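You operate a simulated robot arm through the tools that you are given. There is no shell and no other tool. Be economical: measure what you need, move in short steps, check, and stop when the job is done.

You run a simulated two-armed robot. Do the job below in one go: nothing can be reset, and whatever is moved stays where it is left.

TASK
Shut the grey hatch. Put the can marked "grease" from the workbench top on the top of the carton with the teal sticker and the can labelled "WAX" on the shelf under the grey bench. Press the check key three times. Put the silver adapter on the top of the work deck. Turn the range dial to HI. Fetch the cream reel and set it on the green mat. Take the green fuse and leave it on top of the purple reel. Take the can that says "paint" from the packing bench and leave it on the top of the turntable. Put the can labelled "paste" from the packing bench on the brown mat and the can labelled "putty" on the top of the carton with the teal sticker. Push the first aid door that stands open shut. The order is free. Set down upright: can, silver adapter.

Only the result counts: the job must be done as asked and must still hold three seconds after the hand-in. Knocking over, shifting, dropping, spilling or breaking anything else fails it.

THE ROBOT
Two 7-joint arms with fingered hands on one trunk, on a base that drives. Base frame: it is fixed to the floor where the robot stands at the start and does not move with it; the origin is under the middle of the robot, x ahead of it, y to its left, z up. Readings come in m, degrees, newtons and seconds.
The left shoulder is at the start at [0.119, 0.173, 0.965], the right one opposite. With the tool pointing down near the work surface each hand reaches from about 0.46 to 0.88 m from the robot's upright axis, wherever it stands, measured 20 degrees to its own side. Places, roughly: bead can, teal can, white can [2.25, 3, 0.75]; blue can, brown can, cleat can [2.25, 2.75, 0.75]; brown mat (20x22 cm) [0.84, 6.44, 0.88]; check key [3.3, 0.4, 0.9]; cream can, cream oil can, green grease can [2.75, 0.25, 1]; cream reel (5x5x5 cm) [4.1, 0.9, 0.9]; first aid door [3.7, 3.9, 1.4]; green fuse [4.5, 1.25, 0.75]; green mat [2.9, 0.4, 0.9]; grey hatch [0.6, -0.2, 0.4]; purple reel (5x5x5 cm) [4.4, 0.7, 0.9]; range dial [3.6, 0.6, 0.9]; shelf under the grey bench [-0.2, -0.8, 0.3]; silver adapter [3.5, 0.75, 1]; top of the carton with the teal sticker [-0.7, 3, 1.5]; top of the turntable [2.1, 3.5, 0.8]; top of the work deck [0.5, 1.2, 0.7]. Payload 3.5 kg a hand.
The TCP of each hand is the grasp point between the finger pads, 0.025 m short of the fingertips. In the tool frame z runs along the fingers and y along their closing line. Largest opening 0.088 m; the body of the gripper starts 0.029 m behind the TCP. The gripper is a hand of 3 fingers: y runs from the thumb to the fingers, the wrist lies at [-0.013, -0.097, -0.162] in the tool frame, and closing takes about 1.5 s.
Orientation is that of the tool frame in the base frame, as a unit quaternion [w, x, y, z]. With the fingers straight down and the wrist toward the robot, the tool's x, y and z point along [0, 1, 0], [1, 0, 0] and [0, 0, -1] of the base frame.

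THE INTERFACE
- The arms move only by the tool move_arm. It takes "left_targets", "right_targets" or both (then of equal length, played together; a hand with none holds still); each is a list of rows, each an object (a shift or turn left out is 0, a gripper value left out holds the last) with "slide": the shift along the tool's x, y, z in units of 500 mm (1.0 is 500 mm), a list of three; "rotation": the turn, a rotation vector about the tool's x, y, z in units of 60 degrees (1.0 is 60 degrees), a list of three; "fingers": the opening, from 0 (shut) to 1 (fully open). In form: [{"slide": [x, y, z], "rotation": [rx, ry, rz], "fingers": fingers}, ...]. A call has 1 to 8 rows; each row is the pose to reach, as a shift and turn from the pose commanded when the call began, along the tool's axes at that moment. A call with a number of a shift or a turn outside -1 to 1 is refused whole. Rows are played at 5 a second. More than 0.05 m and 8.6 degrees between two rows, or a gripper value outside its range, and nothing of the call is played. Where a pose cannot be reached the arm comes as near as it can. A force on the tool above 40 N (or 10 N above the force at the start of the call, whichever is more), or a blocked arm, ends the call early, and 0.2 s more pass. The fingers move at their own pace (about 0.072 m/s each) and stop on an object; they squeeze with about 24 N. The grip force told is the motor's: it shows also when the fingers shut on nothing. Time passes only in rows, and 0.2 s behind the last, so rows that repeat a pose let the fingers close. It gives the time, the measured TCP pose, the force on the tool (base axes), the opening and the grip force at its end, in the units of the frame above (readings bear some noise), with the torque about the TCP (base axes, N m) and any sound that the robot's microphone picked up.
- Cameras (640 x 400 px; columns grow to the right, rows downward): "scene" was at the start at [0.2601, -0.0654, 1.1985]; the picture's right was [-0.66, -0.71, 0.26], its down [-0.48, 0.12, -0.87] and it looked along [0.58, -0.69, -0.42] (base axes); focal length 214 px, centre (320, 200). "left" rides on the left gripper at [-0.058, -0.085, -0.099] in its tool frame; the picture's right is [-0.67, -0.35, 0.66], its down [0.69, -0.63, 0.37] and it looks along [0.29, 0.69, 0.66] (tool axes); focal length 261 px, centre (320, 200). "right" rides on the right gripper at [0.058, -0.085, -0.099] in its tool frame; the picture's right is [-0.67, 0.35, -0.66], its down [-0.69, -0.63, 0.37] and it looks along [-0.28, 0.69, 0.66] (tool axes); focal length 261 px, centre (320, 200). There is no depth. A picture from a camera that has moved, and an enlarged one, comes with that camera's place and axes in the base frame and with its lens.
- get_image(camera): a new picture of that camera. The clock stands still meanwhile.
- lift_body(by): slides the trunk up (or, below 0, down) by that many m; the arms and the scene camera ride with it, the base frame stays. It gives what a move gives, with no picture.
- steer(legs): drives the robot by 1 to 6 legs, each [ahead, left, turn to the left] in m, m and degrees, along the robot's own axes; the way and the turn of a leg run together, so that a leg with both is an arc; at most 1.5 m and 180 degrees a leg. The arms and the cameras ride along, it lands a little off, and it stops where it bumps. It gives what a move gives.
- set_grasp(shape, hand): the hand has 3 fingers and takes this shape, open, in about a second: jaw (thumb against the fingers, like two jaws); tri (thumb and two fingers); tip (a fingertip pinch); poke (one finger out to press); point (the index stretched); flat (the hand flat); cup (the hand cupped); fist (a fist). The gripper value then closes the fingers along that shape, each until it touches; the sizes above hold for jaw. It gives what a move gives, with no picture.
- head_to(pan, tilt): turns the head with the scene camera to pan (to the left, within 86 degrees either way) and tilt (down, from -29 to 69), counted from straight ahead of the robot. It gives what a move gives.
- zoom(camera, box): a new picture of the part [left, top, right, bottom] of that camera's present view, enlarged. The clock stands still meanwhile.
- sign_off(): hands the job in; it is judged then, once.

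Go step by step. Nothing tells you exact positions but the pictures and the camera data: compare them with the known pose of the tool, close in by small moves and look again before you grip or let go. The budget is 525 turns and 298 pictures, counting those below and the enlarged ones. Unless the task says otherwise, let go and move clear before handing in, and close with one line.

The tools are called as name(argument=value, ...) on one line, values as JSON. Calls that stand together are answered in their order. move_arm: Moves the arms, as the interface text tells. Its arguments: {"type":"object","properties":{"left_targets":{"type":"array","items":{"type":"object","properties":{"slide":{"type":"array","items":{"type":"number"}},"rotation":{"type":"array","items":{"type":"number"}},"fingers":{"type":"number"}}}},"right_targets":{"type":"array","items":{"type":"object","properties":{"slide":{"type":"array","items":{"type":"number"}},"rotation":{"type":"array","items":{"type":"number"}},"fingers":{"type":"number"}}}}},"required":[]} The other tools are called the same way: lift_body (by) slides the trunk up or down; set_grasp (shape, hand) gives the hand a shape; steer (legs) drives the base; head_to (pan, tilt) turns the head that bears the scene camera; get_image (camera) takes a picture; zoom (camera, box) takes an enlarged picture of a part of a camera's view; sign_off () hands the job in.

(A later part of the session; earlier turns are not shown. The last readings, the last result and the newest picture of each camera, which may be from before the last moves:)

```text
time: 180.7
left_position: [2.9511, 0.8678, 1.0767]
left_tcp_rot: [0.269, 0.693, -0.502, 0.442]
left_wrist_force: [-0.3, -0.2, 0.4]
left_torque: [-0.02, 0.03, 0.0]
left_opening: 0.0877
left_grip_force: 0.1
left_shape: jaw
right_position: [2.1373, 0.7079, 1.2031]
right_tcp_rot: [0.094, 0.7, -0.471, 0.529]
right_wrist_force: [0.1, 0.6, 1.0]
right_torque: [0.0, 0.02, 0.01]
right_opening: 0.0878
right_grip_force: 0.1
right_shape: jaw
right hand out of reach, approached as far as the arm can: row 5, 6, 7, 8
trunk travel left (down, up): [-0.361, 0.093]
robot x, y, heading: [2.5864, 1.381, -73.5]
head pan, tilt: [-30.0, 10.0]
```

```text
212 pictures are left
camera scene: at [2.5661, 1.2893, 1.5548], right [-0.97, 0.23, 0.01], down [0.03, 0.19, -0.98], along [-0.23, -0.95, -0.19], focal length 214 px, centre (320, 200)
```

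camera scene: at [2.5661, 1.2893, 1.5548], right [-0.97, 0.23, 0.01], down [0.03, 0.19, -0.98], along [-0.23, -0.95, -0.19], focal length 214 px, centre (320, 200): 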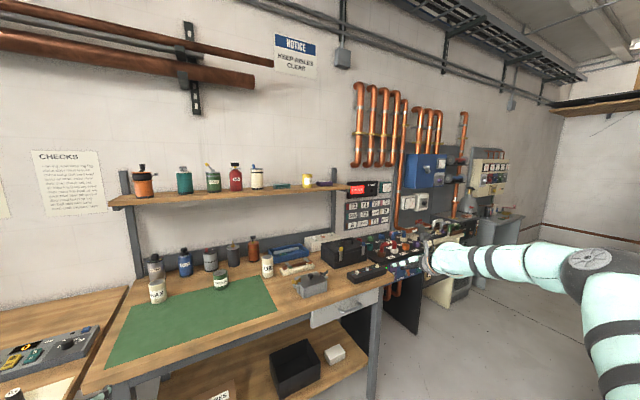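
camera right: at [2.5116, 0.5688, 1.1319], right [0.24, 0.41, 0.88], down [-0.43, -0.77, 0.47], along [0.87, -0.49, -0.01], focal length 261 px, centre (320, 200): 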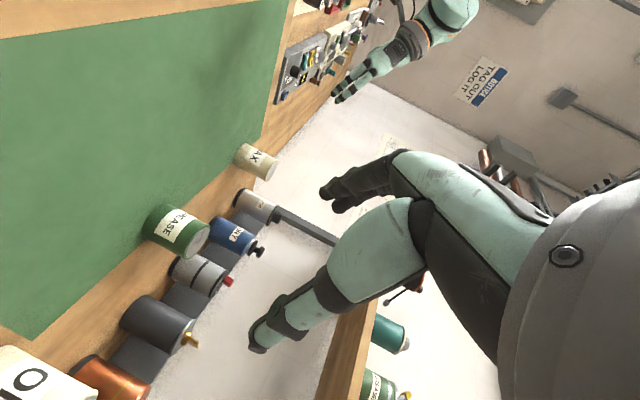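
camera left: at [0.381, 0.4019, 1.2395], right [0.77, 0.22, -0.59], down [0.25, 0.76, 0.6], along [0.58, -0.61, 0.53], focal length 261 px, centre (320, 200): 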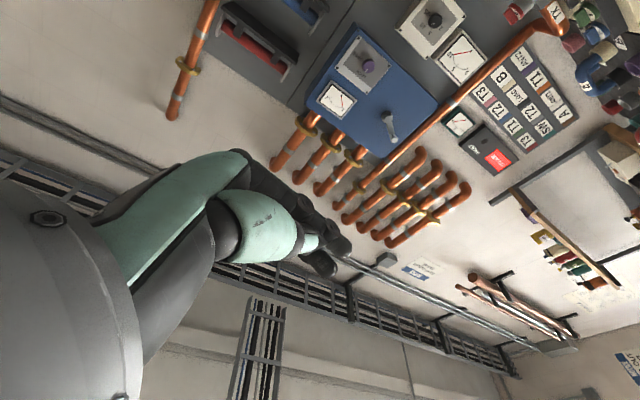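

move_arm(right_targets=[{"slide": [-0.042, 0.018, -0.012], "rotation": [-0.055, -0.124, 0]}, {"slide": [-0.083, 0.036, -0.028], "rotation": [-0.11, -0.248, 0]}, {"slide": [-0.118, 0.053, -0.05], "rotation": [-0.165, -0.371, 0]}, {"slide": [-0.15, 0.068, -0.08], "rotation": [-0.22, -0.495, 0]}, {"slide": [-0.18, 0.08, -0.113], "rotation": [-0.275, -0.619, 0]}, {"slide": [-0.205, 0.092, -0.15], "rotation": [-0.33, -0.743, 0]}, {"slide": [-0.225, 0.1, -0.19], "rotation": [-0.385, -0.867, 0]}, {"slide": [-0.24, 0.108, -0.236], "rotation": [-0.44, -0.99, 0]}])

get_image(camera="scene")

```text
time: 182.5
left_position: [2.9508, 0.8668, 1.0773]
left_tcp_rot: [0.27, 0.693, -0.503, 0.441]
left_wrist_force: [0.0, -0.5, 0.1]
left_torque: [0.01, -0.01, -0.02]
left_opening: 0.0879
left_grip_force: 0.3
left_shape: jaw
right_position: [2.0187, 0.82, 1.1343]
right_tcp_rot: [0.001, 0.829, -0.559, -0.002]
right_wrist_force: [0.1, 0.1, -0.8]
right_torque: [0.01, 0.0, 0.03]
right_opening: 0.088
right_grip_force: 0.1
right_shape: jaw
trunk travel left (down, up): [-0.361, 0.093]
robot x, y, heading: [2.5857, 1.3834, -73.2]
head pan, tilt: [-30.0, 10.0]
```

```text
211 pictures are left
camera scene: at [2.5665, 1.2886, 1.5548], right [-0.97, 0.23, 0.01], down [0.03, 0.19, -0.98], along [-0.23, -0.95, -0.19], focal length 214 px, centre (320, 200)
```

scene: 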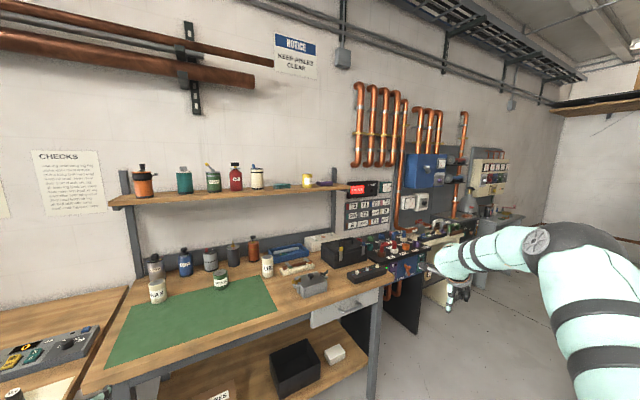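

move_arm(right_targets=[{"slide": [-0.042, 0.018, -0.012], "rotation": [-0.055, -0.124, 0]}, {"slide": [-0.083, 0.036, -0.028], "rotation": [-0.11, -0.248, 0]}, {"slide": [-0.118, 0.053, -0.05], "rotation": [-0.165, -0.371, 0]}, {"slide": [-0.15, 0.068, -0.08], "rotation": [-0.22, -0.495, 0]}, {"slide": [-0.18, 0.08, -0.113], "rotation": [-0.275, -0.619, 0]}, {"slide": [-0.205, 0.092, -0.15], "rotation": [-0.33, -0.743, 0]}, {"slide": [-0.225, 0.1, -0.19], "rotation": [-0.385, -0.867, 0]}, {"slide": [-0.24, 0.108, -0.236], "rotation": [-0.44, -0.99, 0]}])

get_image(camera="scene")

```text
time: 184.3
left_position: [2.9519, 0.8678, 1.0763]
left_tcp_rot: [0.27, 0.693, -0.503, 0.441]
left_wrist_force: [0.3, -0.7, 0.2]
left_torque: [0.01, 0.0, 0.03]
left_opening: 0.0876
left_grip_force: 0.0
left_shape: jaw
right_position: [1.9249, 0.9096, 1.2533]
right_tcp_rot: [-0.092, 0.699, -0.471, -0.531]
right_wrist_force: [0.1, 0.8, -0.9]
right_torque: [0.01, -0.01, 0.0]
right_opening: 0.0878
right_grip_force: 0.0
right_shape: jaw
trunk travel left (down, up): [-0.361, 0.093]
robot x, y, heading: [2.5874, 1.3811, -73.4]
head pan, tilt: [-30.0, 10.0]
```

```text
210 pictures are left
camera scene: at [2.5667, 1.2885, 1.5548], right [-0.97, 0.23, 0.01], down [0.03, 0.19, -0.98], along [-0.23, -0.95, -0.19], focal length 214 px, centre (320, 200)
```

scene: 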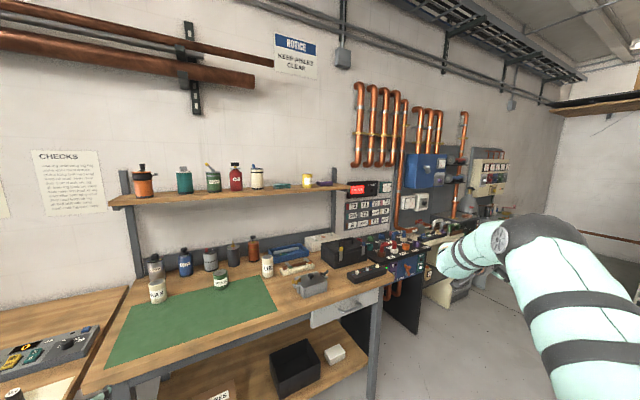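

move_arm(right_targets=[{"slide": [-0.017, -0.031, -0.06], "rotation": [-0.12, 0.014, -0.016]}, {"slide": [-0.033, -0.063, -0.119], "rotation": [-0.24, 0.029, -0.031]}, {"slide": [-0.05, -0.094, -0.179], "rotation": [-0.36, 0.043, -0.047]}, {"slide": [-0.067, -0.126, -0.239], "rotation": [-0.48, 0.057, -0.063]}, {"slide": [-0.084, -0.157, -0.299], "rotation": [-0.6, 0.071, -0.079]}, {"slide": [-0.1, -0.189, -0.358], "rotation": [-0.72, 0.086, -0.094]}, {"slide": [-0.117, -0.22, -0.418], "rotation": [-0.84, 0.1, -0.11]}])

```text
time: 185.9
left_position: [2.9524, 0.8669, 1.0773]
left_tcp_rot: [0.27, 0.693, -0.502, 0.441]
left_wrist_force: [-0.1, -0.3, -0.2]
left_torque: [0.01, 0.01, 0.01]
left_opening: 0.088
left_grip_force: 0.0
left_shape: jaw
right_position: [2.1466, 0.8696, 1.3472]
right_tcp_rot: [0.21, 0.723, -0.165, -0.637]
right_wrist_force: [-0.4, 0.1, 0.3]
right_torque: [0.0, 0.0, -0.05]
right_opening: 0.0879
right_grip_force: 0.1
right_shape: jaw
trunk travel left (down, up): [-0.361, 0.093]
robot x, y, heading: [2.5867, 1.3827, -73.3]
head pan, tilt: [-30.0, 10.0]
```

move_arm(right_targets=[{"slide": [-0.009, 0.025, -0.064], "rotation": [-0.12, 0.014, -0.016]}, {"slide": [-0.018, 0.05, -0.128], "rotation": [-0.24, 0.029, -0.031]}, {"slide": [-0.027, 0.075, -0.192], "rotation": [-0.36, 0.043, -0.047]}, {"slide": [-0.037, 0.1, -0.256], "rotation": [-0.48, 0.057, -0.063]}, {"slide": [-0.046, 0.125, -0.32], "rotation": [-0.6, 0.071, -0.079]}, {"slide": [-0.055, 0.15, -0.384], "rotation": [-0.72, 0.086, -0.094]}, {"slide": [-0.064, 0.176, -0.448], "rotation": [-0.84, 0.1, -0.11]}])

get_image(camera="scene")

```text
time: 187.5
left_position: [2.952, 0.8667, 1.0759]
left_tcp_rot: [0.269, 0.693, -0.502, 0.442]
left_wrist_force: [-0.5, -0.7, -0.5]
left_torque: [0.0, 0.01, -0.01]
left_opening: 0.0877
left_grip_force: 0.1
left_shape: jaw
right_position: [2.366, 0.8308, 1.4427]
right_tcp_rot: [-0.469, -0.604, -0.174, 0.621]
right_wrist_force: [0.5, -0.6, -0.4]
right_torque: [-0.03, 0.0, 0.01]
right_opening: 0.0877
right_grip_force: 0.1
right_shape: jaw
trunk travel left (down, up): [-0.361, 0.093]
robot x, y, heading: [2.5884, 1.384, -73.6]
head pan, tilt: [-30.0, 10.0]
```

```text
209 pictures are left
camera scene: at [2.5672, 1.2885, 1.5548], right [-0.97, 0.23, 0.01], down [0.03, 0.19, -0.98], along [-0.23, -0.95, -0.19], focal length 214 px, centre (320, 200)
```

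scene: 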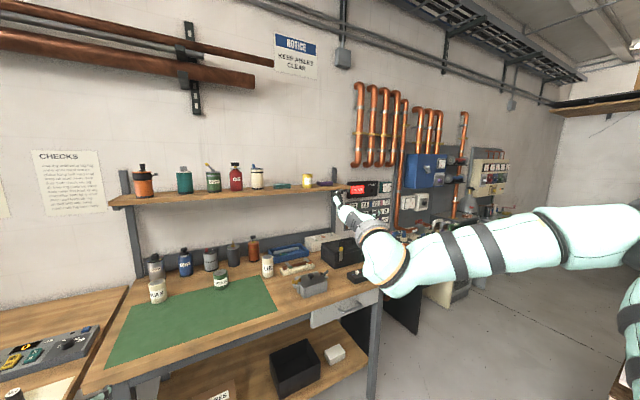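

move_arm(right_targets=[{"rotation": [0, 0, 0.13]}, {"rotation": [0, 0, 0.26]}, {"rotation": [0, 0, 0.39]}, {"rotation": [0, 0, 0.52]}, {"rotation": [0, 0, 0.65]}, {"rotation": [0, 0, 0.78]}, {"rotation": [0, 0, 0.91]}, {"rotation": [0, 0, 1.0]}])

get_image(camera="scene")

```text
time: 189.3
left_position: [2.9528, 0.8655, 1.0757]
left_tcp_rot: [0.27, 0.693, -0.502, 0.441]
left_wrist_force: [-0.8, -0.2, -0.5]
left_torque: [-0.01, -0.02, 0.0]
left_opening: 0.0879
left_grip_force: 0.0
left_shape: jaw
right_position: [2.3661, 0.8322, 1.4431]
right_tcp_rot: [0.717, 0.609, -0.152, -0.303]
right_wrist_force: [0.0, 0.2, -0.8]
right_torque: [0.03, 0.01, 0.02]
right_opening: 0.0882
right_grip_force: 0.0
right_shape: jaw
trunk travel left (down, up): [-0.361, 0.093]
robot x, y, heading: [2.5892, 1.3858, -73.6]
head pan, tilt: [-30.0, 10.0]
```

```text
208 pictures are left
camera scene: at [2.5668, 1.2882, 1.5548], right [-0.97, 0.23, 0.01], down [0.03, 0.19, -0.98], along [-0.23, -0.95, -0.19], focal length 214 px, centre (320, 200)
```

scene: 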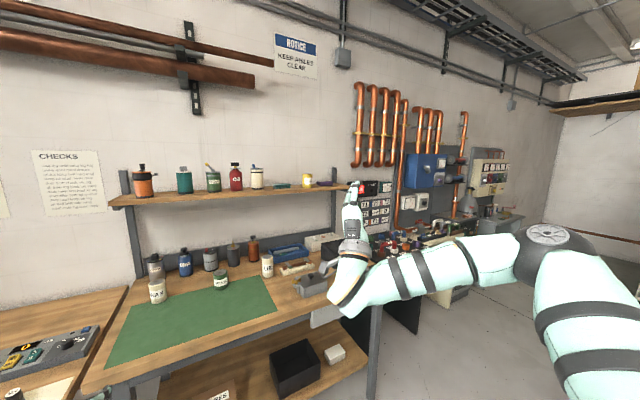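

I stop re-posing the right arm: I park it folded in its fingers-down pose and work with the left arm.

move_arm(right_targets=[{"slide": [0.006, -0.044, -0.052], "rotation": [0.106, 0.064, -0.038]}, {"slide": [0.011, -0.087, -0.103], "rotation": [0.213, 0.128, -0.075]}, {"slide": [0.017, -0.131, -0.155], "rotation": [0.319, 0.192, -0.113]}, {"slide": [0.023, -0.175, -0.207], "rotation": [0.425, 0.257, -0.151]}, {"slide": [0.029, -0.219, -0.259], "rotation": [0.531, 0.321, -0.189]}, {"slide": [0.034, -0.262, -0.31], "rotation": [0.638, 0.385, -0.226]}, {"slide": [0.04, -0.306, -0.362], "rotation": [0.744, 0.449, -0.264]}])

move_arm(right_targets=[{"rotation": [0.106, 0.064, -0.038]}, {"rotation": [0.213, 0.128, -0.075]}, {"rotation": [0.319, 0.192, -0.113]}, {"rotation": [0.425, 0.257, -0.151]}, {"rotation": [0.531, 0.321, -0.189]}, {"rotation": [0.638, 0.385, -0.226]}, {"rotation": [0.744, 0.449, -0.264]}])

get_image(camera="scene")

```text
time: 190.9
left_position: [2.9521, 0.8669, 1.0758]
left_tcp_rot: [0.27, 0.692, -0.502, 0.442]
left_wrist_force: [-0.7, 0.7, 0.1]
left_torque: [0.0, 0.0, -0.02]
left_opening: 0.0877
left_grip_force: 0.1
left_shape: jaw
right_position: [2.4769, 0.9354, 1.2827]
right_tcp_rot: [0.401, 0.9, -0.005, -0.169]
right_wrist_force: [-0.1, 0.1, 0.1]
right_torque: [0.01, 0.02, -0.02]
right_opening: 0.088
right_grip_force: 0.0
right_shape: jaw
right hand out of reach, approached as far as the arm can: row 6, 7
trunk travel left (down, up): [-0.361, 0.093]
robot x, y, heading: [2.5907, 1.3834, -73.5]
head pan, tilt: [-30.0, 10.0]
```

```text
time: 192.5
left_position: [2.9512, 0.8667, 1.0773]
left_tcp_rot: [0.269, 0.693, -0.503, 0.442]
left_wrist_force: [-0.9, 0.0, -0.3]
left_torque: [0.01, 0.01, 0.0]
left_opening: 0.0878
left_grip_force: 0.1
left_shape: jaw
right_position: [2.4766, 0.9359, 1.2829]
right_tcp_rot: [-0.001, 0.99, 0.141, 0.002]
right_wrist_force: [0.0, 0.0, 0.3]
right_torque: [0.0, -0.02, 0.0]
right_opening: 0.0882
right_grip_force: 0.2
right_shape: jaw
trunk travel left (down, up): [-0.361, 0.093]
robot x, y, heading: [2.5858, 1.3867, -73.4]
head pan, tilt: [-30.0, 10.0]
```

```text
207 pictures are left
camera scene: at [2.5664, 1.2883, 1.5547], right [-0.97, 0.23, 0.01], down [0.03, 0.19, -0.98], along [-0.23, -0.95, -0.19], focal length 214 px, centre (320, 200)
```

scene: 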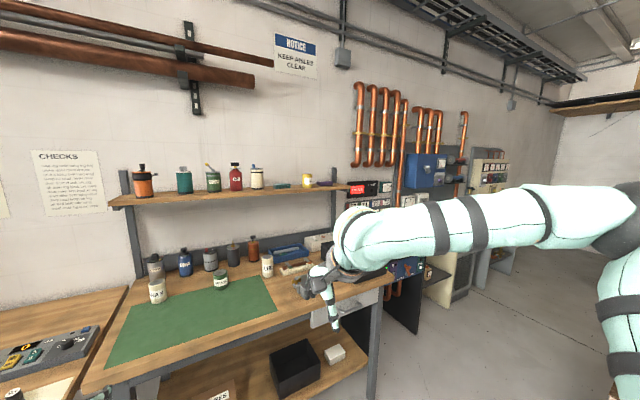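

steer(legs=[[0.42, 0, 0]])

head_to(pan=10, tilt=40)

move_arm(left_targets=[{"slide": [-0.034, 0.038, 0.066]}, {"slide": [-0.068, 0.076, 0.132]}, {"slide": [-0.102, 0.114, 0.198]}, {"slide": [-0.136, 0.152, 0.264]}])

zoom(camera="scene", box=[220, 100, 420, 260])

get_image(camera="left")

```text
time: 195.1
left_position: [3.0702, 0.4665, 1.0775]
left_tcp_rot: [0.27, 0.693, -0.502, 0.442]
left_wrist_force: [-0.1, 0.0, 0.3]
left_torque: [0.01, 0.02, 0.02]
left_opening: 0.0879
left_grip_force: 0.1
left_shape: jaw
right_position: [2.5957, 0.5345, 1.2837]
right_tcp_rot: [0.0, 0.99, 0.143, 0.001]
right_wrist_force: [-0.5, 0.3, -0.1]
right_torque: [0.01, 0.0, 0.02]
right_opening: 0.0882
right_grip_force: 0.0
right_shape: jaw
trunk travel left (down, up): [-0.361, 0.093]
robot x, y, heading: [2.7089, 0.9804, -73.5]
head pan, tilt: [-30.0, 10.0]
```

```text
time: 196.2
left_position: [3.071, 0.4659, 1.0758]
left_tcp_rot: [0.269, 0.694, -0.501, 0.441]
left_wrist_force: [-0.4, 0.0, 0.1]
left_torque: [0.02, 0.0, 0.0]
left_opening: 0.0879
left_grip_force: 0.1
left_shape: jaw
right_position: [2.5958, 0.5348, 1.2827]
right_tcp_rot: [-0.001, 0.99, 0.142, 0.002]
right_wrist_force: [0.1, -1.1, 0.4]
right_torque: [-0.01, -0.01, 0.02]
right_opening: 0.0879
right_grip_force: 0.1
right_shape: jaw
trunk travel left (down, up): [-0.361, 0.093]
robot x, y, heading: [2.7075, 0.9836, -73.4]
head pan, tilt: [10.0, 40.0]
```

```text
time: 197.2
left_position: [3.036, 0.3614, 0.9504]
left_tcp_rot: [0.268, 0.694, -0.501, 0.441]
left_wrist_force: [0.0, -0.3, -0.1]
left_torque: [-0.01, 0.01, -0.03]
left_opening: 0.0879
left_grip_force: 0.2
left_shape: jaw
right_position: [2.594, 0.5305, 1.2824]
right_tcp_rot: [-0.002, 0.99, 0.143, 0.002]
right_wrist_force: [0.0, -0.4, 0.2]
right_torque: [0.04, 0.03, -0.02]
right_opening: 0.0881
right_grip_force: 0.0
right_shape: jaw
trunk travel left (down, up): [-0.361, 0.093]
robot x, y, heading: [2.7064, 0.9808, -73.4]
head pan, tilt: [10.0, 40.0]
```

```text
2.50 times, centred on (320, 180) of scene
camera zoom: at [2.744, 0.9001, 1.5069], right [-0.89, -0.45, -0.01], down [-0.29, 0.59, -0.75], along [0.34, -0.67, -0.66], focal length 536 px, centre (320, 250)
```

zoom: 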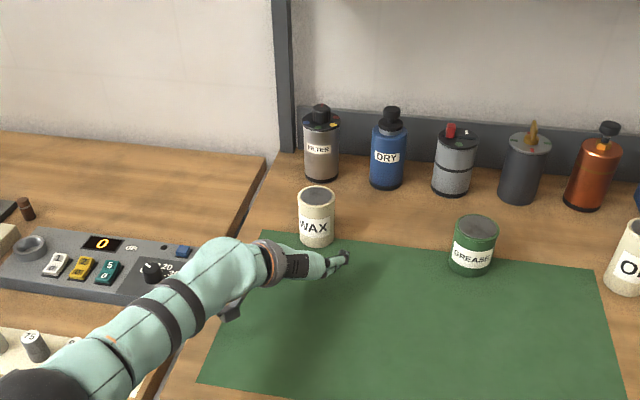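

```text
205 pictures are left
camera left: at [3.0762, 0.498, 0.9518], right [0.48, -0.1, -0.87], down [0.79, -0.39, 0.48], along [-0.39, -0.91, -0.11], focal length 261 px, centre (320, 200)
```

left: 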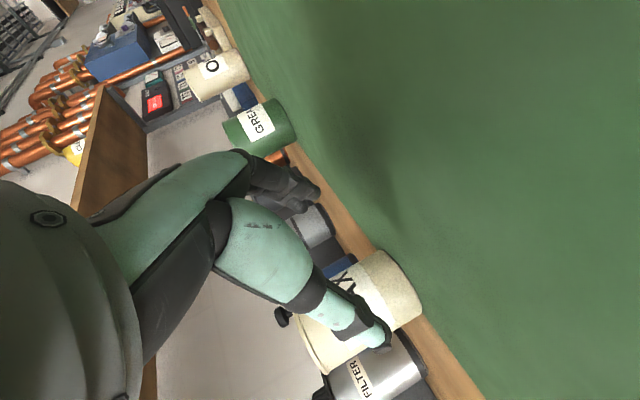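

move_arm(left_targets=[{"slide": [0.031, -0.003, 0.067]}, {"slide": [0.062, -0.005, 0.133]}, {"slide": [0.094, -0.008, 0.2]}])

zoom(camera="scene", box=[220, 100, 420, 260])

get_image(camera="left")

```text
time: 197.9
left_position: [3.0509, 0.3441, 0.951]
left_tcp_rot: [0.27, 0.694, -0.501, 0.441]
left_wrist_force: [-0.9, 0.2, 0.0]
left_torque: [-0.01, -0.05, 0.04]
left_opening: 0.0881
left_grip_force: 0.1
left_shape: jaw
left hand out of reach, approached as far as the arm can: row 1, 2, 3
right_position: [2.596, 0.5347, 1.2837]
right_tcp_rot: [-0.002, 0.99, 0.143, 0.001]
right_wrist_force: [-0.2, -0.3, -0.3]
right_torque: [0.0, -0.01, -0.03]
right_opening: 0.0879
right_grip_force: 0.1
right_shape: jaw
trunk travel left (down, up): [-0.361, 0.093]
robot x, y, heading: [2.7024, 0.9793, -73.4]
head pan, tilt: [10.0, 40.0]
```

```text
2.50 times, centred on (320, 180) of scene
camera zoom: at [2.746, 0.9027, 1.5071], right [-0.89, -0.45, 0.0], down [-0.29, 0.59, -0.75], along [0.34, -0.67, -0.66], focal length 536 px, centre (320, 250)
```

zoom: 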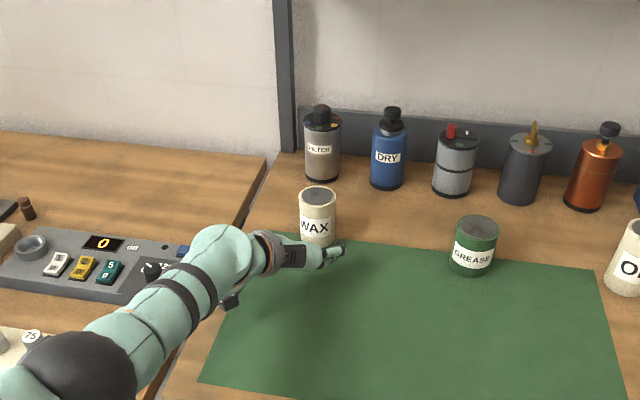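

```text
203 pictures are left
camera left: at [3.0906, 0.4822, 0.9514], right [0.48, -0.11, -0.87], down [0.79, -0.39, 0.48], along [-0.39, -0.91, -0.1], focal length 261 px, centre (320, 200)
```

left: 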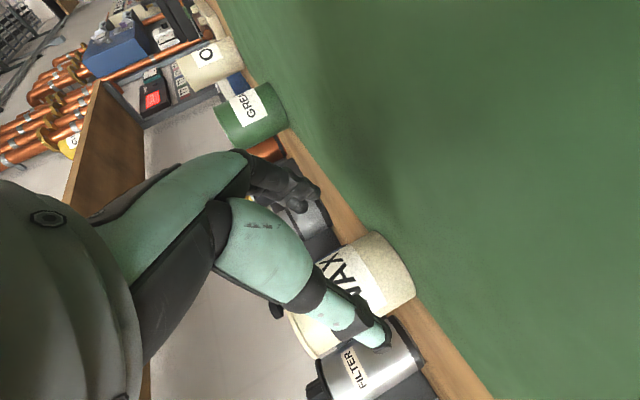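

The arm is at its limit in this posture, so I close the last 9 cm by driving the base.

steer(legs=[[0.085, 0.004, 0]])

zoom(camera="scene", box=[220, 100, 420, 260])

get_image(camera="left")

```text
time: 199.0
left_position: [3.0792, 0.2689, 0.9518]
left_tcp_rot: [0.269, 0.693, -0.502, 0.442]
left_wrist_force: [0.5, 0.3, 1.1]
left_torque: [0.05, 0.02, 0.03]
left_opening: 0.0879
left_grip_force: 0.0
left_shape: jaw
right_position: [2.6227, 0.4574, 1.2852]
right_tcp_rot: [0.001, 0.99, 0.143, 0.002]
right_wrist_force: [0.2, 0.5, -0.8]
right_torque: [0.01, 0.02, 0.0]
right_opening: 0.0878
right_grip_force: 0.1
right_shape: jaw
trunk travel left (down, up): [-0.361, 0.093]
robot x, y, heading: [2.7341, 0.9009, -73.0]
head pan, tilt: [10.0, 40.0]
```

```text
2.50 times, centred on (320, 180) of scene
camera zoom: at [2.7715, 0.8276, 1.5074], right [-0.89, -0.45, 0.0], down [-0.29, 0.59, -0.75], along [0.34, -0.67, -0.66], focal length 536 px, centre (320, 250)
```

zoom: 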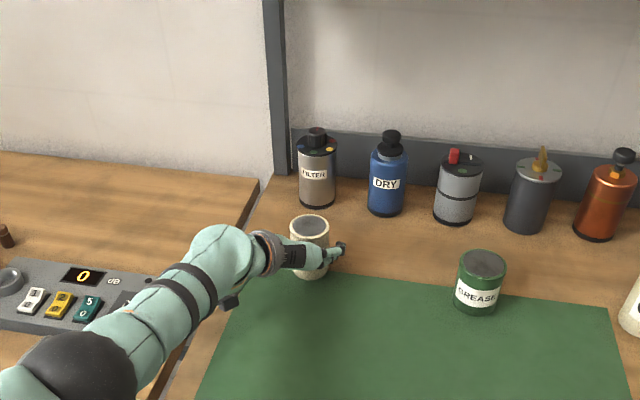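

```text
201 pictures are left
camera left: at [3.1179, 0.4059, 0.9536], right [0.48, -0.11, -0.87], down [0.79, -0.39, 0.48], along [-0.39, -0.91, -0.1], focal length 261 px, centre (320, 200)
```

left: 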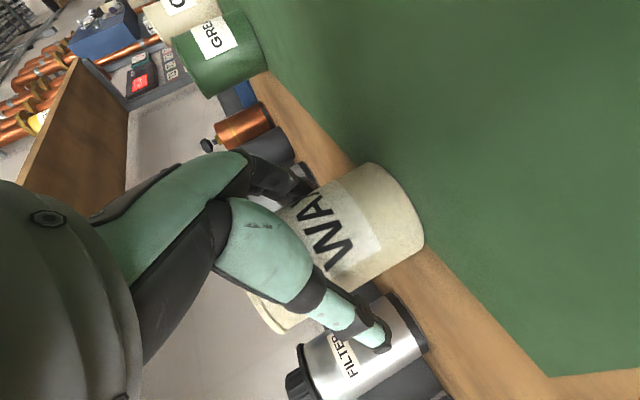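

move_arm(left_targets=[{"fingers": 0}, {"fingers": 0}, {"fingers": 0}, {"fingers": 0}, {"fingers": 0}, {"fingers": 0}, {"fingers": 0}, {"fingers": 0}])

get_image(camera="left")

```text
time: 200.8
left_position: [3.0802, 0.2655, 0.9494]
left_tcp_rot: [0.269, 0.693, -0.501, 0.442]
left_wrist_force: [-0.5, -0.2, 0.1]
left_torque: [0.02, 0.02, -0.01]
left_opening: 0.0482
left_grip_force: 24.1
left_shape: jaw
right_position: [2.6246, 0.454, 1.2838]
right_tcp_rot: [-0.001, 0.99, 0.143, 0.001]
right_wrist_force: [0.2, -0.2, 0.2]
right_torque: [0.0, 0.03, -0.02]
right_opening: 0.0877
right_grip_force: 0.0
right_shape: jaw
trunk travel left (down, up): [-0.361, 0.093]
robot x, y, heading: [2.7342, 0.9005, -73.5]
head pan, tilt: [10.0, 40.0]
```

```text
200 pictures are left
camera left: at [3.119, 0.4027, 0.9509], right [0.48, -0.1, -0.87], down [0.79, -0.39, 0.48], along [-0.39, -0.91, -0.1], focal length 261 px, centre (320, 200)
```

left: 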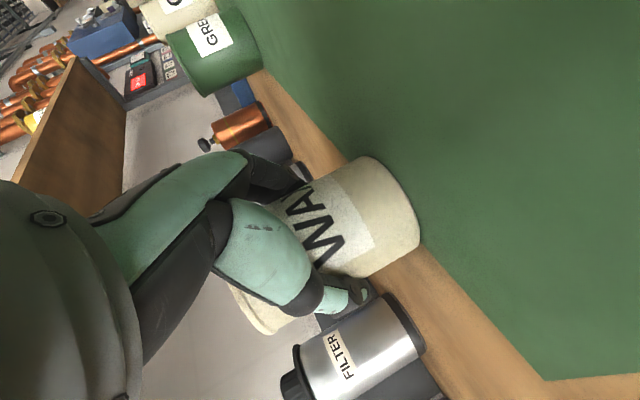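

move_arm(left_targets=[{"slide": [0.044, 0, -0.023]}, {"slide": [0.088, 0, -0.047]}, {"slide": [0.132, 0, -0.07]}, {"slide": [0.176, 0, -0.093]}])

zoom(camera="scene", box=[220, 100, 420, 260])

```text
time: 201.8
left_position: [3.0717, 0.2625, 1.0488]
left_tcp_rot: [0.269, 0.694, -0.502, 0.441]
left_wrist_force: [-1.1, 0.0, -3.4]
left_torque: [0.03, -0.04, 0.0]
left_opening: 0.0476
left_grip_force: 24.1
left_shape: jaw
right_position: [2.6243, 0.4538, 1.2816]
right_tcp_rot: [-0.001, 0.99, 0.143, 0.001]
right_wrist_force: [-0.3, 0.0, 0.8]
right_torque: [0.0, -0.01, 0.01]
right_opening: 0.0878
right_grip_force: 0.0
right_shape: jaw
trunk travel left (down, up): [-0.361, 0.093]
robot x, y, heading: [2.7341, 0.9027, -73.1]
head pan, tilt: [10.0, 40.0]
```

```text
2.50 times, centred on (320, 180) of scene
camera zoom: at [2.7735, 0.8223, 1.507], right [-0.89, -0.45, 0.0], down [-0.29, 0.59, -0.75], along [0.34, -0.67, -0.66], focal length 536 px, centre (320, 250)
```

zoom: 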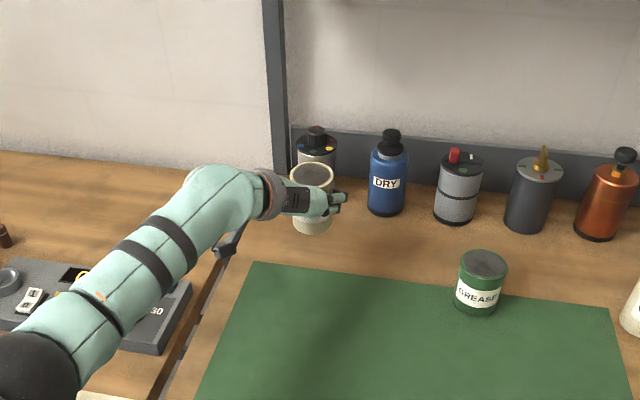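

WAX is held upright. I back off, turn, and drive to the grey bench near the start.

steer(legs=[[-0.48, 0, 0], [0, 0, -107], [0.7, 0.5, 0], [0.6, 0.43, 0]])

head_to(pan=10, tilt=15)

get_image(camera="scene")

```text
time: 216.9
left_position: [0.5885, 0.2976, 1.0499]
left_tcp_rot: [-0.515, -0.011, 0.856, -0.047]
left_wrist_force: [0.8, 0.7, -3.1]
left_torque: [0.0, -0.02, -0.01]
left_opening: 0.0473
left_grip_force: 24.1
left_shape: jaw
right_position: [0.9001, 0.6714, 1.2825]
right_tcp_rot: [-0.001, -0.705, 0.709, -0.002]
right_wrist_force: [-0.2, 0.0, 0.7]
right_torque: [0.01, -0.03, -0.02]
right_opening: 0.0879
right_grip_force: 0.0
right_shape: jaw
trunk travel left (down, up): [-0.361, 0.093]
robot x, y, heading: [1.2995, 0.4328, 180.0]
head pan, tilt: [10.0, 40.0]
```

```text
time: 217.8
left_position: [0.5876, 0.2969, 1.0479]
left_tcp_rot: [-0.515, -0.01, 0.856, -0.047]
left_wrist_force: [-0.5, -0.7, -2.6]
left_torque: [-0.04, -0.02, 0.0]
left_opening: 0.0474
left_grip_force: 24.4
left_shape: jaw
right_position: [0.8998, 0.6701, 1.2834]
right_tcp_rot: [0.0, -0.705, 0.709, -0.002]
right_wrist_force: [-0.5, 0.1, -0.6]
right_torque: [0.0, 0.0, 0.01]
right_opening: 0.0878
right_grip_force: 0.0
right_shape: jaw
trunk travel left (down, up): [-0.361, 0.093]
robot x, y, heading: [1.2944, 0.4325, 179.9]
head pan, tilt: [10.0, 15.0]
```

```text
198 pictures are left
camera scene: at [1.1993, 0.4198, 1.5462], right [-0.17, 0.99, 0.0], down [0.28, 0.04, -0.96], along [-0.94, -0.16, -0.28], focal length 214 px, centre (320, 200)
```

scene: 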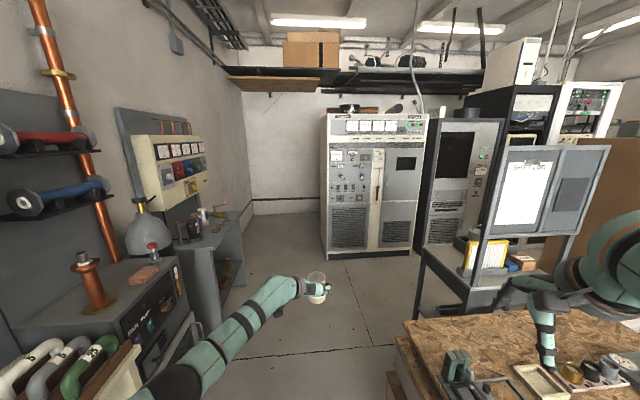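

steer(legs=[[0.6, 0.15, 0], [0.75, 0.0, 0], [0, 0, 75]])

head_to(pan=0, tilt=40)

get_image(camera="scene")

```text
time: 228.2
left_position: [-0.113, -0.4283, 1.0488]
left_tcp_rot: [-0.38, -0.529, 0.673, -0.351]
left_wrist_force: [0.2, 0.7, -2.8]
left_torque: [0.0, 0.02, 0.02]
left_opening: 0.0468
left_grip_force: 24.6
left_shape: jaw
right_position: [-0.3926, -0.0296, 1.2823]
right_tcp_rot: [-0.001, 0.991, -0.134, 0.002]
right_wrist_force: [-0.9, 0.3, 0.2]
right_torque: [-0.01, -0.01, 0.01]
right_opening: 0.0881
right_grip_force: 0.0
right_shape: jaw
trunk travel left (down, up): [-0.361, 0.093]
robot x, y, heading: [-0.0606, 0.2933, -105.1]
head pan, tilt: [10.0, 15.0]
```

```text
time: 229.1
left_position: [-0.114, -0.4287, 1.0488]
left_tcp_rot: [-0.379, -0.53, 0.673, -0.351]
left_wrist_force: [-0.9, 0.2, -1.7]
left_torque: [-0.01, -0.03, 0.01]
left_opening: 0.0471
left_grip_force: 23.7
left_shape: jaw
right_position: [-0.3919, -0.0295, 1.2816]
right_tcp_rot: [-0.001, 0.991, -0.135, 0.002]
right_wrist_force: [-0.7, -0.8, -0.6]
right_torque: [-0.01, -0.02, 0.01]
right_opening: 0.0879
right_grip_force: 0.1
right_shape: jaw
trunk travel left (down, up): [-0.361, 0.093]
robot x, y, heading: [-0.063, 0.2932, -105.5]
head pan, tilt: [0.0, 40.0]
```

```text
197 pictures are left
camera scene: at [-0.0858, 0.2066, 1.507], right [-0.96, 0.26, 0.0], down [0.17, 0.64, -0.75], along [-0.2, -0.72, -0.66], focal length 214 px, centre (320, 200)
```

scene: 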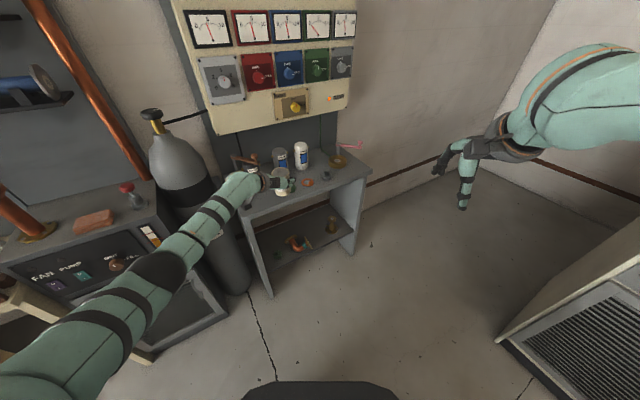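

zoom(camera="scene", box=[230, 130, 390, 300])

```text
2.35 times, centred on (310, 215) of scene
camera zoom: at [-0.0858, 0.2066, 1.507], right [-0.96, 0.26, 0.0], down [0.17, 0.64, -0.75], along [-0.2, -0.72, -0.66], focal length 505 px, centre (344, 165)
```

zoom: 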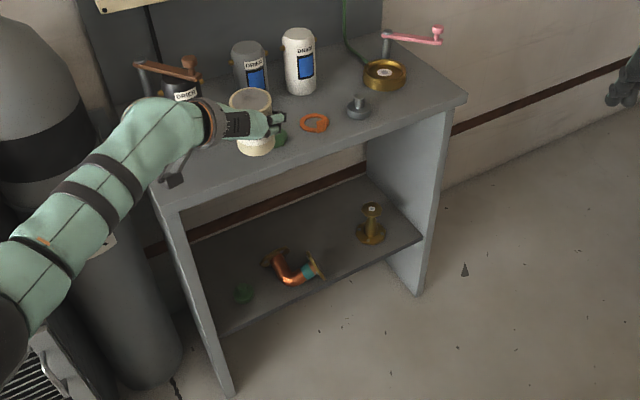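

steer(legs=[[0, 0, 30.5], [0.034, -0.6, 0]])

get_image(camera="scene")

```text
time: 234.0
left_position: [-0.3113, -0.5445, 1.0487]
left_tcp_rot: [0.274, 0.687, -0.511, 0.438]
left_wrist_force: [0.0, 0.1, -3.1]
left_torque: [0.03, 0.0, -0.01]
left_opening: 0.0468
left_grip_force: 23.9
left_shape: jaw
right_position: [-0.7534, -0.3417, 1.2826]
right_tcp_rot: [-0.001, 0.992, 0.129, 0.001]
right_wrist_force: [-0.5, -0.1, -0.1]
right_torque: [-0.03, 0.0, -0.01]
right_opening: 0.0879
right_grip_force: 0.0
right_shape: jaw
trunk travel left (down, up): [-0.361, 0.093]
robot x, y, heading: [-0.6376, 0.1022, -74.8]
head pan, tilt: [0.0, 40.0]
```

```text
195 pictures are left
camera scene: at [-0.6088, 0.0168, 1.5069], right [-0.97, -0.26, 0.0], down [-0.17, 0.64, -0.75], along [0.19, -0.72, -0.66], focal length 214 px, centre (320, 200)
```

scene: 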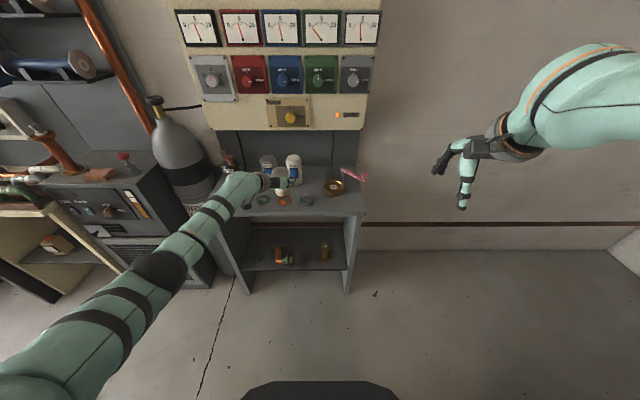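

lift_body(by=-0.35)

get_image(camera="scene")

```text
time: 237.4
left_position: [-0.3133, -0.5442, 0.6992]
left_tcp_rot: [0.274, 0.688, -0.51, 0.437]
left_wrist_force: [-0.2, 0.5, -2.3]
left_torque: [0.01, -0.03, -0.01]
left_opening: 0.0472
left_grip_force: 23.7
left_shape: jaw
right_position: [-0.755, -0.3421, 0.9329]
right_tcp_rot: [0.0, 0.991, 0.131, 0.001]
right_wrist_force: [0.3, 0.2, -0.6]
right_torque: [0.01, -0.02, 0.03]
right_opening: 0.088
right_grip_force: 0.2
right_shape: jaw
trunk travel left (down, up): [-0.011, 0.443]
robot x, y, heading: [-0.633, 0.103, -74.9]
head pan, tilt: [0.0, 40.0]
```

```text
194 pictures are left
camera scene: at [-0.5502, -0.205, 1.0418], right [-0.97, -0.26, 0.0], down [-0.24, 0.9, -0.35], along [0.09, -0.34, -0.94], focal length 214 px, centre (320, 200)
```

scene: 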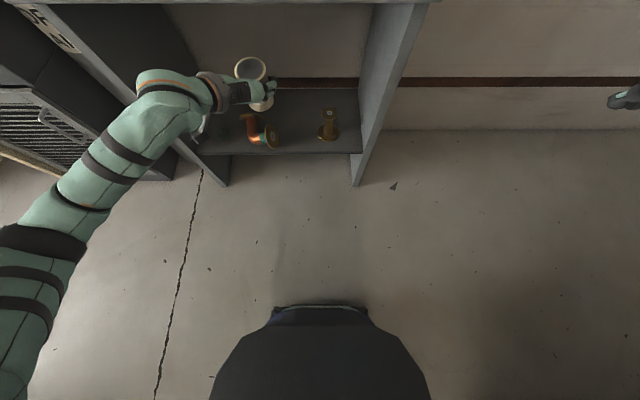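

move_arm(left_targets=[{"slide": [-0.079, 0.006, 0.042]}, {"slide": [-0.159, 0.012, 0.084]}, {"slide": [-0.238, 0.018, 0.126]}, {"slide": [-0.317, 0.025, 0.168]}, {"slide": [-0.397, 0.031, 0.21]}, {"slide": [-0.476, 0.037, 0.252]}])

get_image(camera="scene")

get_image(camera="left")

```text
time: 238.8
left_position: [-0.3112, -0.5463, 0.4275]
left_tcp_rot: [0.274, 0.687, -0.511, 0.437]
left_wrist_force: [-0.1, -0.5, -3.2]
left_torque: [0.0, -0.02, 0.0]
left_opening: 0.0467
left_grip_force: 23.6
left_shape: jaw
right_position: [-0.7541, -0.3425, 0.9323]
right_tcp_rot: [-0.002, 0.992, 0.13, 0.002]
right_wrist_force: [0.4, 0.1, 0.3]
right_torque: [0.0, -0.01, 0.03]
right_opening: 0.088
right_grip_force: 0.1
right_shape: jaw
trunk travel left (down, up): [-0.011, 0.443]
robot x, y, heading: [-0.6335, 0.1034, -74.9]
head pan, tilt: [0.0, 40.0]
```

```text
193 pictures are left
camera scene: at [-0.55, -0.2063, 1.0411], right [-0.97, -0.26, 0.0], down [-0.24, 0.9, -0.35], along [0.09, -0.34, -0.94], focal length 214 px, centre (320, 200)
```

scene: 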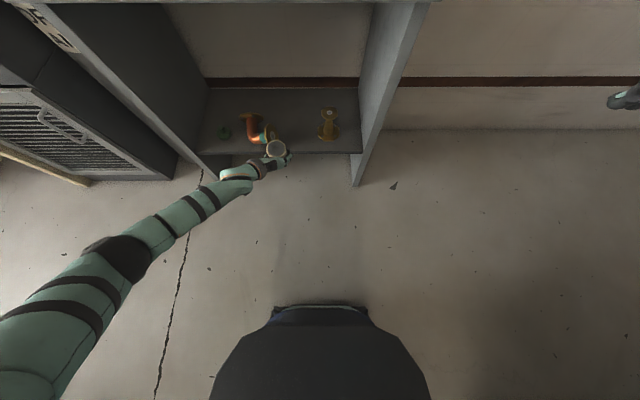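

```text
192 pictures are left
camera left: at [-0.2673, -0.4102, 0.43], right [0.48, -0.12, -0.87], down [0.78, -0.41, 0.48], along [-0.42, -0.9, -0.11], focal length 261 px, centre (320, 200)
```

left: 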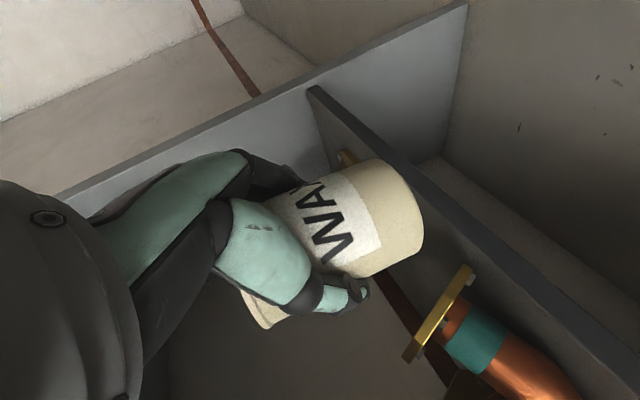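

steer(legs=[[0, -0.067, 0], [0.136, 0, 0]])

get_image(camera="left")

zoom(camera="scene", box=[200, 60, 400, 210])

```text
time: 240.7
left_position: [-0.3399, -0.6955, 0.4283]
left_tcp_rot: [0.274, 0.687, -0.511, 0.437]
left_wrist_force: [-0.3, -0.2, -3.3]
left_torque: [0.03, -0.01, 0.0]
left_opening: 0.0466
left_grip_force: 23.9
left_shape: jaw
right_position: [-0.7846, -0.4905, 0.9324]
right_tcp_rot: [-0.002, 0.992, 0.129, 0.001]
right_wrist_force: [0.1, 0.2, 0.2]
right_torque: [-0.01, -0.06, 0.0]
right_opening: 0.0878
right_grip_force: 0.0
right_shape: jaw
trunk travel left (down, up): [-0.011, 0.443]
robot x, y, heading: [-0.661, -0.0473, -75.1]
head pan, tilt: [0.0, 40.0]
```

```text
191 pictures are left
camera left: at [-0.2968, -0.5585, 0.4303], right [0.48, -0.12, -0.87], down [0.78, -0.41, 0.48], along [-0.42, -0.9, -0.11], focal length 261 px, centre (320, 200)
```

left: 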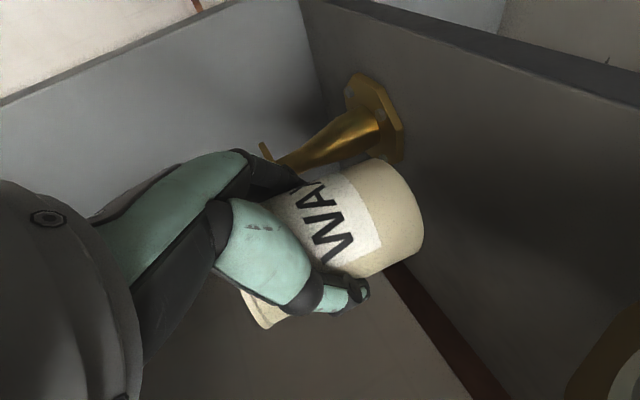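

```text
2.67 times, centred on (300, 135) of scene
camera zoom: at [-0.5794, -0.3547, 1.041], right [-0.97, -0.26, 0.0], down [-0.24, 0.9, -0.35], along [0.09, -0.34, -0.94], focal length 572 px, centre (373, 373)
```

zoom: 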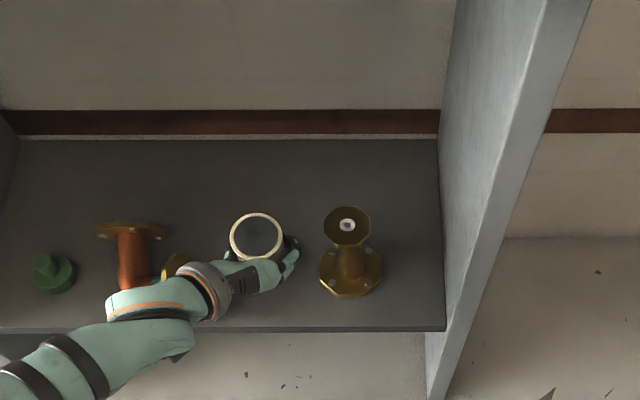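

move_arm(left_targets=[{"slide": [-0.035, 0.003, 0.019]}, {"slide": [-0.053, 0.004, 0.028]}, {"slide": [-0.07, 0.005, 0.037]}, {"slide": [-0.079, 0.006, 0.042]}, {"slide": [-0.088, 0.007, 0.047]}, {"slide": [-0.097, 0.008, 0.051]}, {"slide": [-0.106, 0.008, 0.056]}, {"slide": [-0.115, 0.009, 0.061]}])

get_image(camera="left")

```text
time: 242.5
left_position: [-0.3406, -0.6948, 0.3678]
left_tcp_rot: [0.276, 0.686, -0.51, 0.439]
left_wrist_force: [1.6, -1.0, 8.2]
left_torque: [-0.15, 0.13, 0.06]
left_opening: 0.0461
left_grip_force: 24.3
left_shape: jaw
right_position: [-0.7852, -0.4899, 0.9331]
right_tcp_rot: [0.0, 0.992, 0.13, 0.001]
right_wrist_force: [0.3, 0.1, 0.4]
right_torque: [0.0, 0.01, 0.02]
right_opening: 0.0878
right_grip_force: 0.0
right_shape: jaw
trunk travel left (down, up): [-0.011, 0.443]
robot x, y, heading: [-0.6643, -0.0465, -74.9]
head pan, tilt: [0.0, 40.0]
```

```text
189 pictures are left
camera left: at [-0.2968, -0.5586, 0.3685], right [0.48, -0.12, -0.87], down [0.78, -0.41, 0.48], along [-0.42, -0.9, -0.1], focal length 261 px, centre (320, 200)
```

left: 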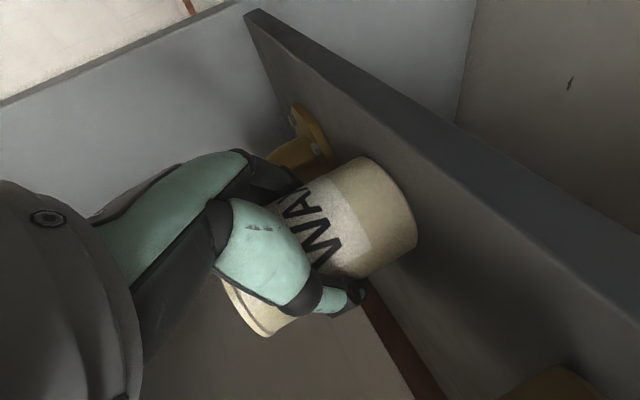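

move_arm(left_targets=[{"slide": [0, 0, 0], "fingers": 0.72}, {"slide": [0, 0, 0], "fingers": 0.72}, {"slide": [0, 0, 0], "fingers": 0.72}, {"slide": [0, 0, 0], "fingers": 0.72}])

get_image(camera="left")

```text
time: 243.5
left_position: [-0.3405, -0.6948, 0.3631]
left_tcp_rot: [0.274, 0.687, -0.511, 0.438]
left_wrist_force: [0.4, -0.1, -0.6]
left_torque: [-0.02, 0.03, 0.02]
left_opening: 0.0631
left_grip_force: 0.0
left_shape: jaw
right_position: [-0.7849, -0.491, 0.9327]
right_tcp_rot: [-0.002, 0.992, 0.13, 0.002]
right_wrist_force: [-0.5, 0.0, -1.0]
right_torque: [0.01, 0.01, 0.0]
right_opening: 0.0879
right_grip_force: 0.1
right_shape: jaw
trunk travel left (down, up): [-0.011, 0.443]
robot x, y, heading: [-0.6624, -0.0492, -75.0]
head pan, tilt: [0.0, 40.0]
```

```text
188 pictures are left
camera left: at [-0.2967, -0.5578, 0.3661], right [0.48, -0.12, -0.87], down [0.78, -0.41, 0.48], along [-0.42, -0.9, -0.11], focal length 261 px, centre (320, 200)
```

left: 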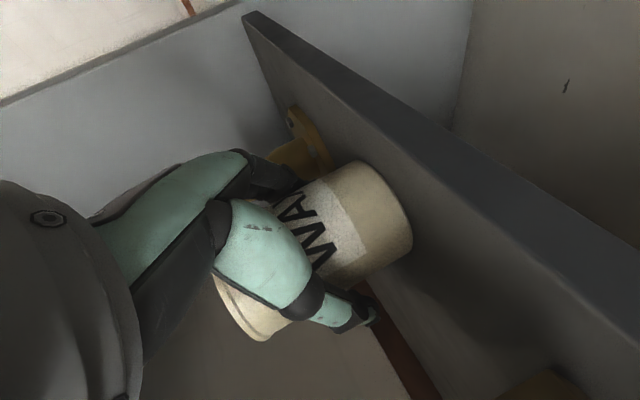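

steer(legs=[[-0.18, -0.02, 0]])

get_image(camera="scene")

```text
time: 245.0
left_position: [-0.4073, -0.5226, 0.3652]
left_tcp_rot: [0.275, 0.687, -0.51, 0.437]
left_wrist_force: [0.5, -0.1, 0.7]
left_torque: [0.02, 0.02, -0.01]
left_opening: 0.0632
left_grip_force: 0.1
left_shape: jaw
right_position: [-0.8518, -0.3192, 0.933]
right_tcp_rot: [-0.001, 0.992, 0.13, 0.002]
right_wrist_force: [-0.4, 0.2, 0.0]
right_torque: [0.02, -0.05, -0.04]
right_opening: 0.0879
right_grip_force: 0.1
right_shape: jaw
trunk travel left (down, up): [-0.011, 0.443]
robot x, y, heading: [-0.7261, 0.1214, -74.9]
head pan, tilt: [0.0, 40.0]
```

```text
187 pictures are left
camera scene: at [-0.6468, -0.1824, 1.0419], right [-0.97, -0.26, 0.0], down [-0.24, 0.9, -0.35], along [0.09, -0.34, -0.94], focal length 214 px, centre (320, 200)
```

scene: 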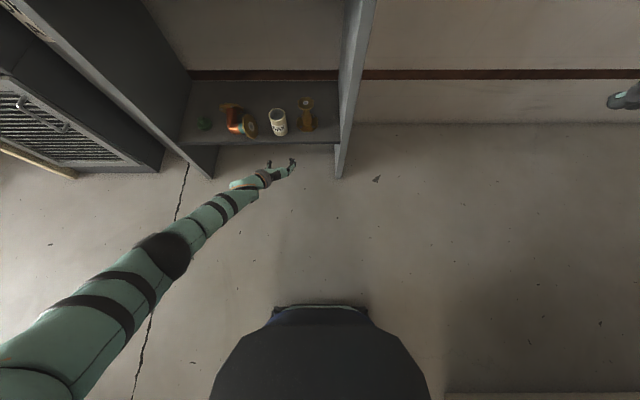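

WAX stands on the shelf. I raise the arm and trunk and drive back for the grease can.

move_arm(left_targets=[{"slide": [0.079, -0.006, -0.042]}, {"slide": [0.159, -0.012, -0.084]}, {"slide": [0.238, -0.018, -0.126]}, {"slide": [0.317, -0.025, -0.168]}, {"slide": [0.397, -0.031, -0.21]}, {"slide": [0.476, -0.037, -0.252], "fingers": 1}])

lift_body(by=0.35)

steer(legs=[[0, 0.6, 0], [0, 0, 75], [1.2, 0.05, 0], [0.8, 0.5, 0]])

get_image(camera="scene")

```text
time: 246.4
left_position: [-0.4078, -0.5229, 0.635]
left_tcp_rot: [0.274, 0.687, -0.511, 0.438]
left_wrist_force: [-0.6, 0.4, 1.1]
left_torque: [0.02, 0.02, 0.0]
left_opening: 0.0874
left_grip_force: 0.0
left_shape: jaw
right_position: [-0.8505, -0.3203, 0.9342]
right_tcp_rot: [-0.001, 0.991, 0.131, 0.002]
right_wrist_force: [0.0, 0.2, 0.1]
right_torque: [0.03, -0.02, 0.01]
right_opening: 0.0878
right_grip_force: 0.1
right_shape: jaw
trunk travel left (down, up): [-0.011, 0.443]
robot x, y, heading: [-0.7301, 0.1251, -75.0]
head pan, tilt: [0.0, 40.0]
```

```text
time: 249.9
left_position: [-0.4081, -0.5242, 0.9833]
left_tcp_rot: [0.274, 0.687, -0.511, 0.438]
left_wrist_force: [-0.3, -0.6, -1.0]
left_torque: [0.02, -0.02, 0.03]
left_opening: 0.0876
left_grip_force: 0.0
left_shape: jaw
right_position: [-0.851, -0.3211, 1.2827]
right_tcp_rot: [-0.001, 0.992, 0.13, 0.001]
right_wrist_force: [-0.5, 0.1, -1.6]
right_torque: [0.01, 0.03, 0.0]
right_opening: 0.0877
right_grip_force: 0.1
right_shape: jaw
trunk travel left (down, up): [-0.361, 0.093]
robot x, y, heading: [-0.7288, 0.1217, -75.1]
head pan, tilt: [0.0, 40.0]
```

```text
time: 266.7
left_position: [2.5479, 0.9809, 0.985]
left_tcp_rot: [-0.049, 0.856, 0.011, 0.515]
left_wrist_force: [0.9, -0.4, 1.6]
left_torque: [0.02, -0.02, 0.0]
left_opening: 0.0876
left_grip_force: 0.1
left_shape: jaw
right_position: [2.2367, 0.6066, 1.2824]
right_tcp_rot: [-0.001, 0.708, 0.706, 0.001]
right_wrist_force: [-0.2, -0.2, 0.5]
right_torque: [0.02, 0.01, 0.0]
right_opening: 0.0879
right_grip_force: 0.1
right_shape: jaw
trunk travel left (down, up): [-0.361, 0.093]
robot x, y, heading: [1.8391, 0.8377, -0.1]
head pan, tilt: [0.0, 40.0]
```

```text
186 pictures are left
camera scene: at [1.9269, 0.8403, 1.507], right [0.0, -1.0, 0.0], down [-0.66, 0.0, -0.75], along [0.75, 0.0, -0.66], focal length 214 px, centre (320, 200)
```

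scene: 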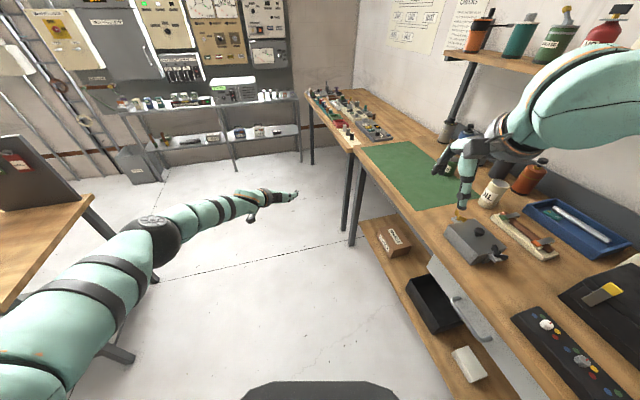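

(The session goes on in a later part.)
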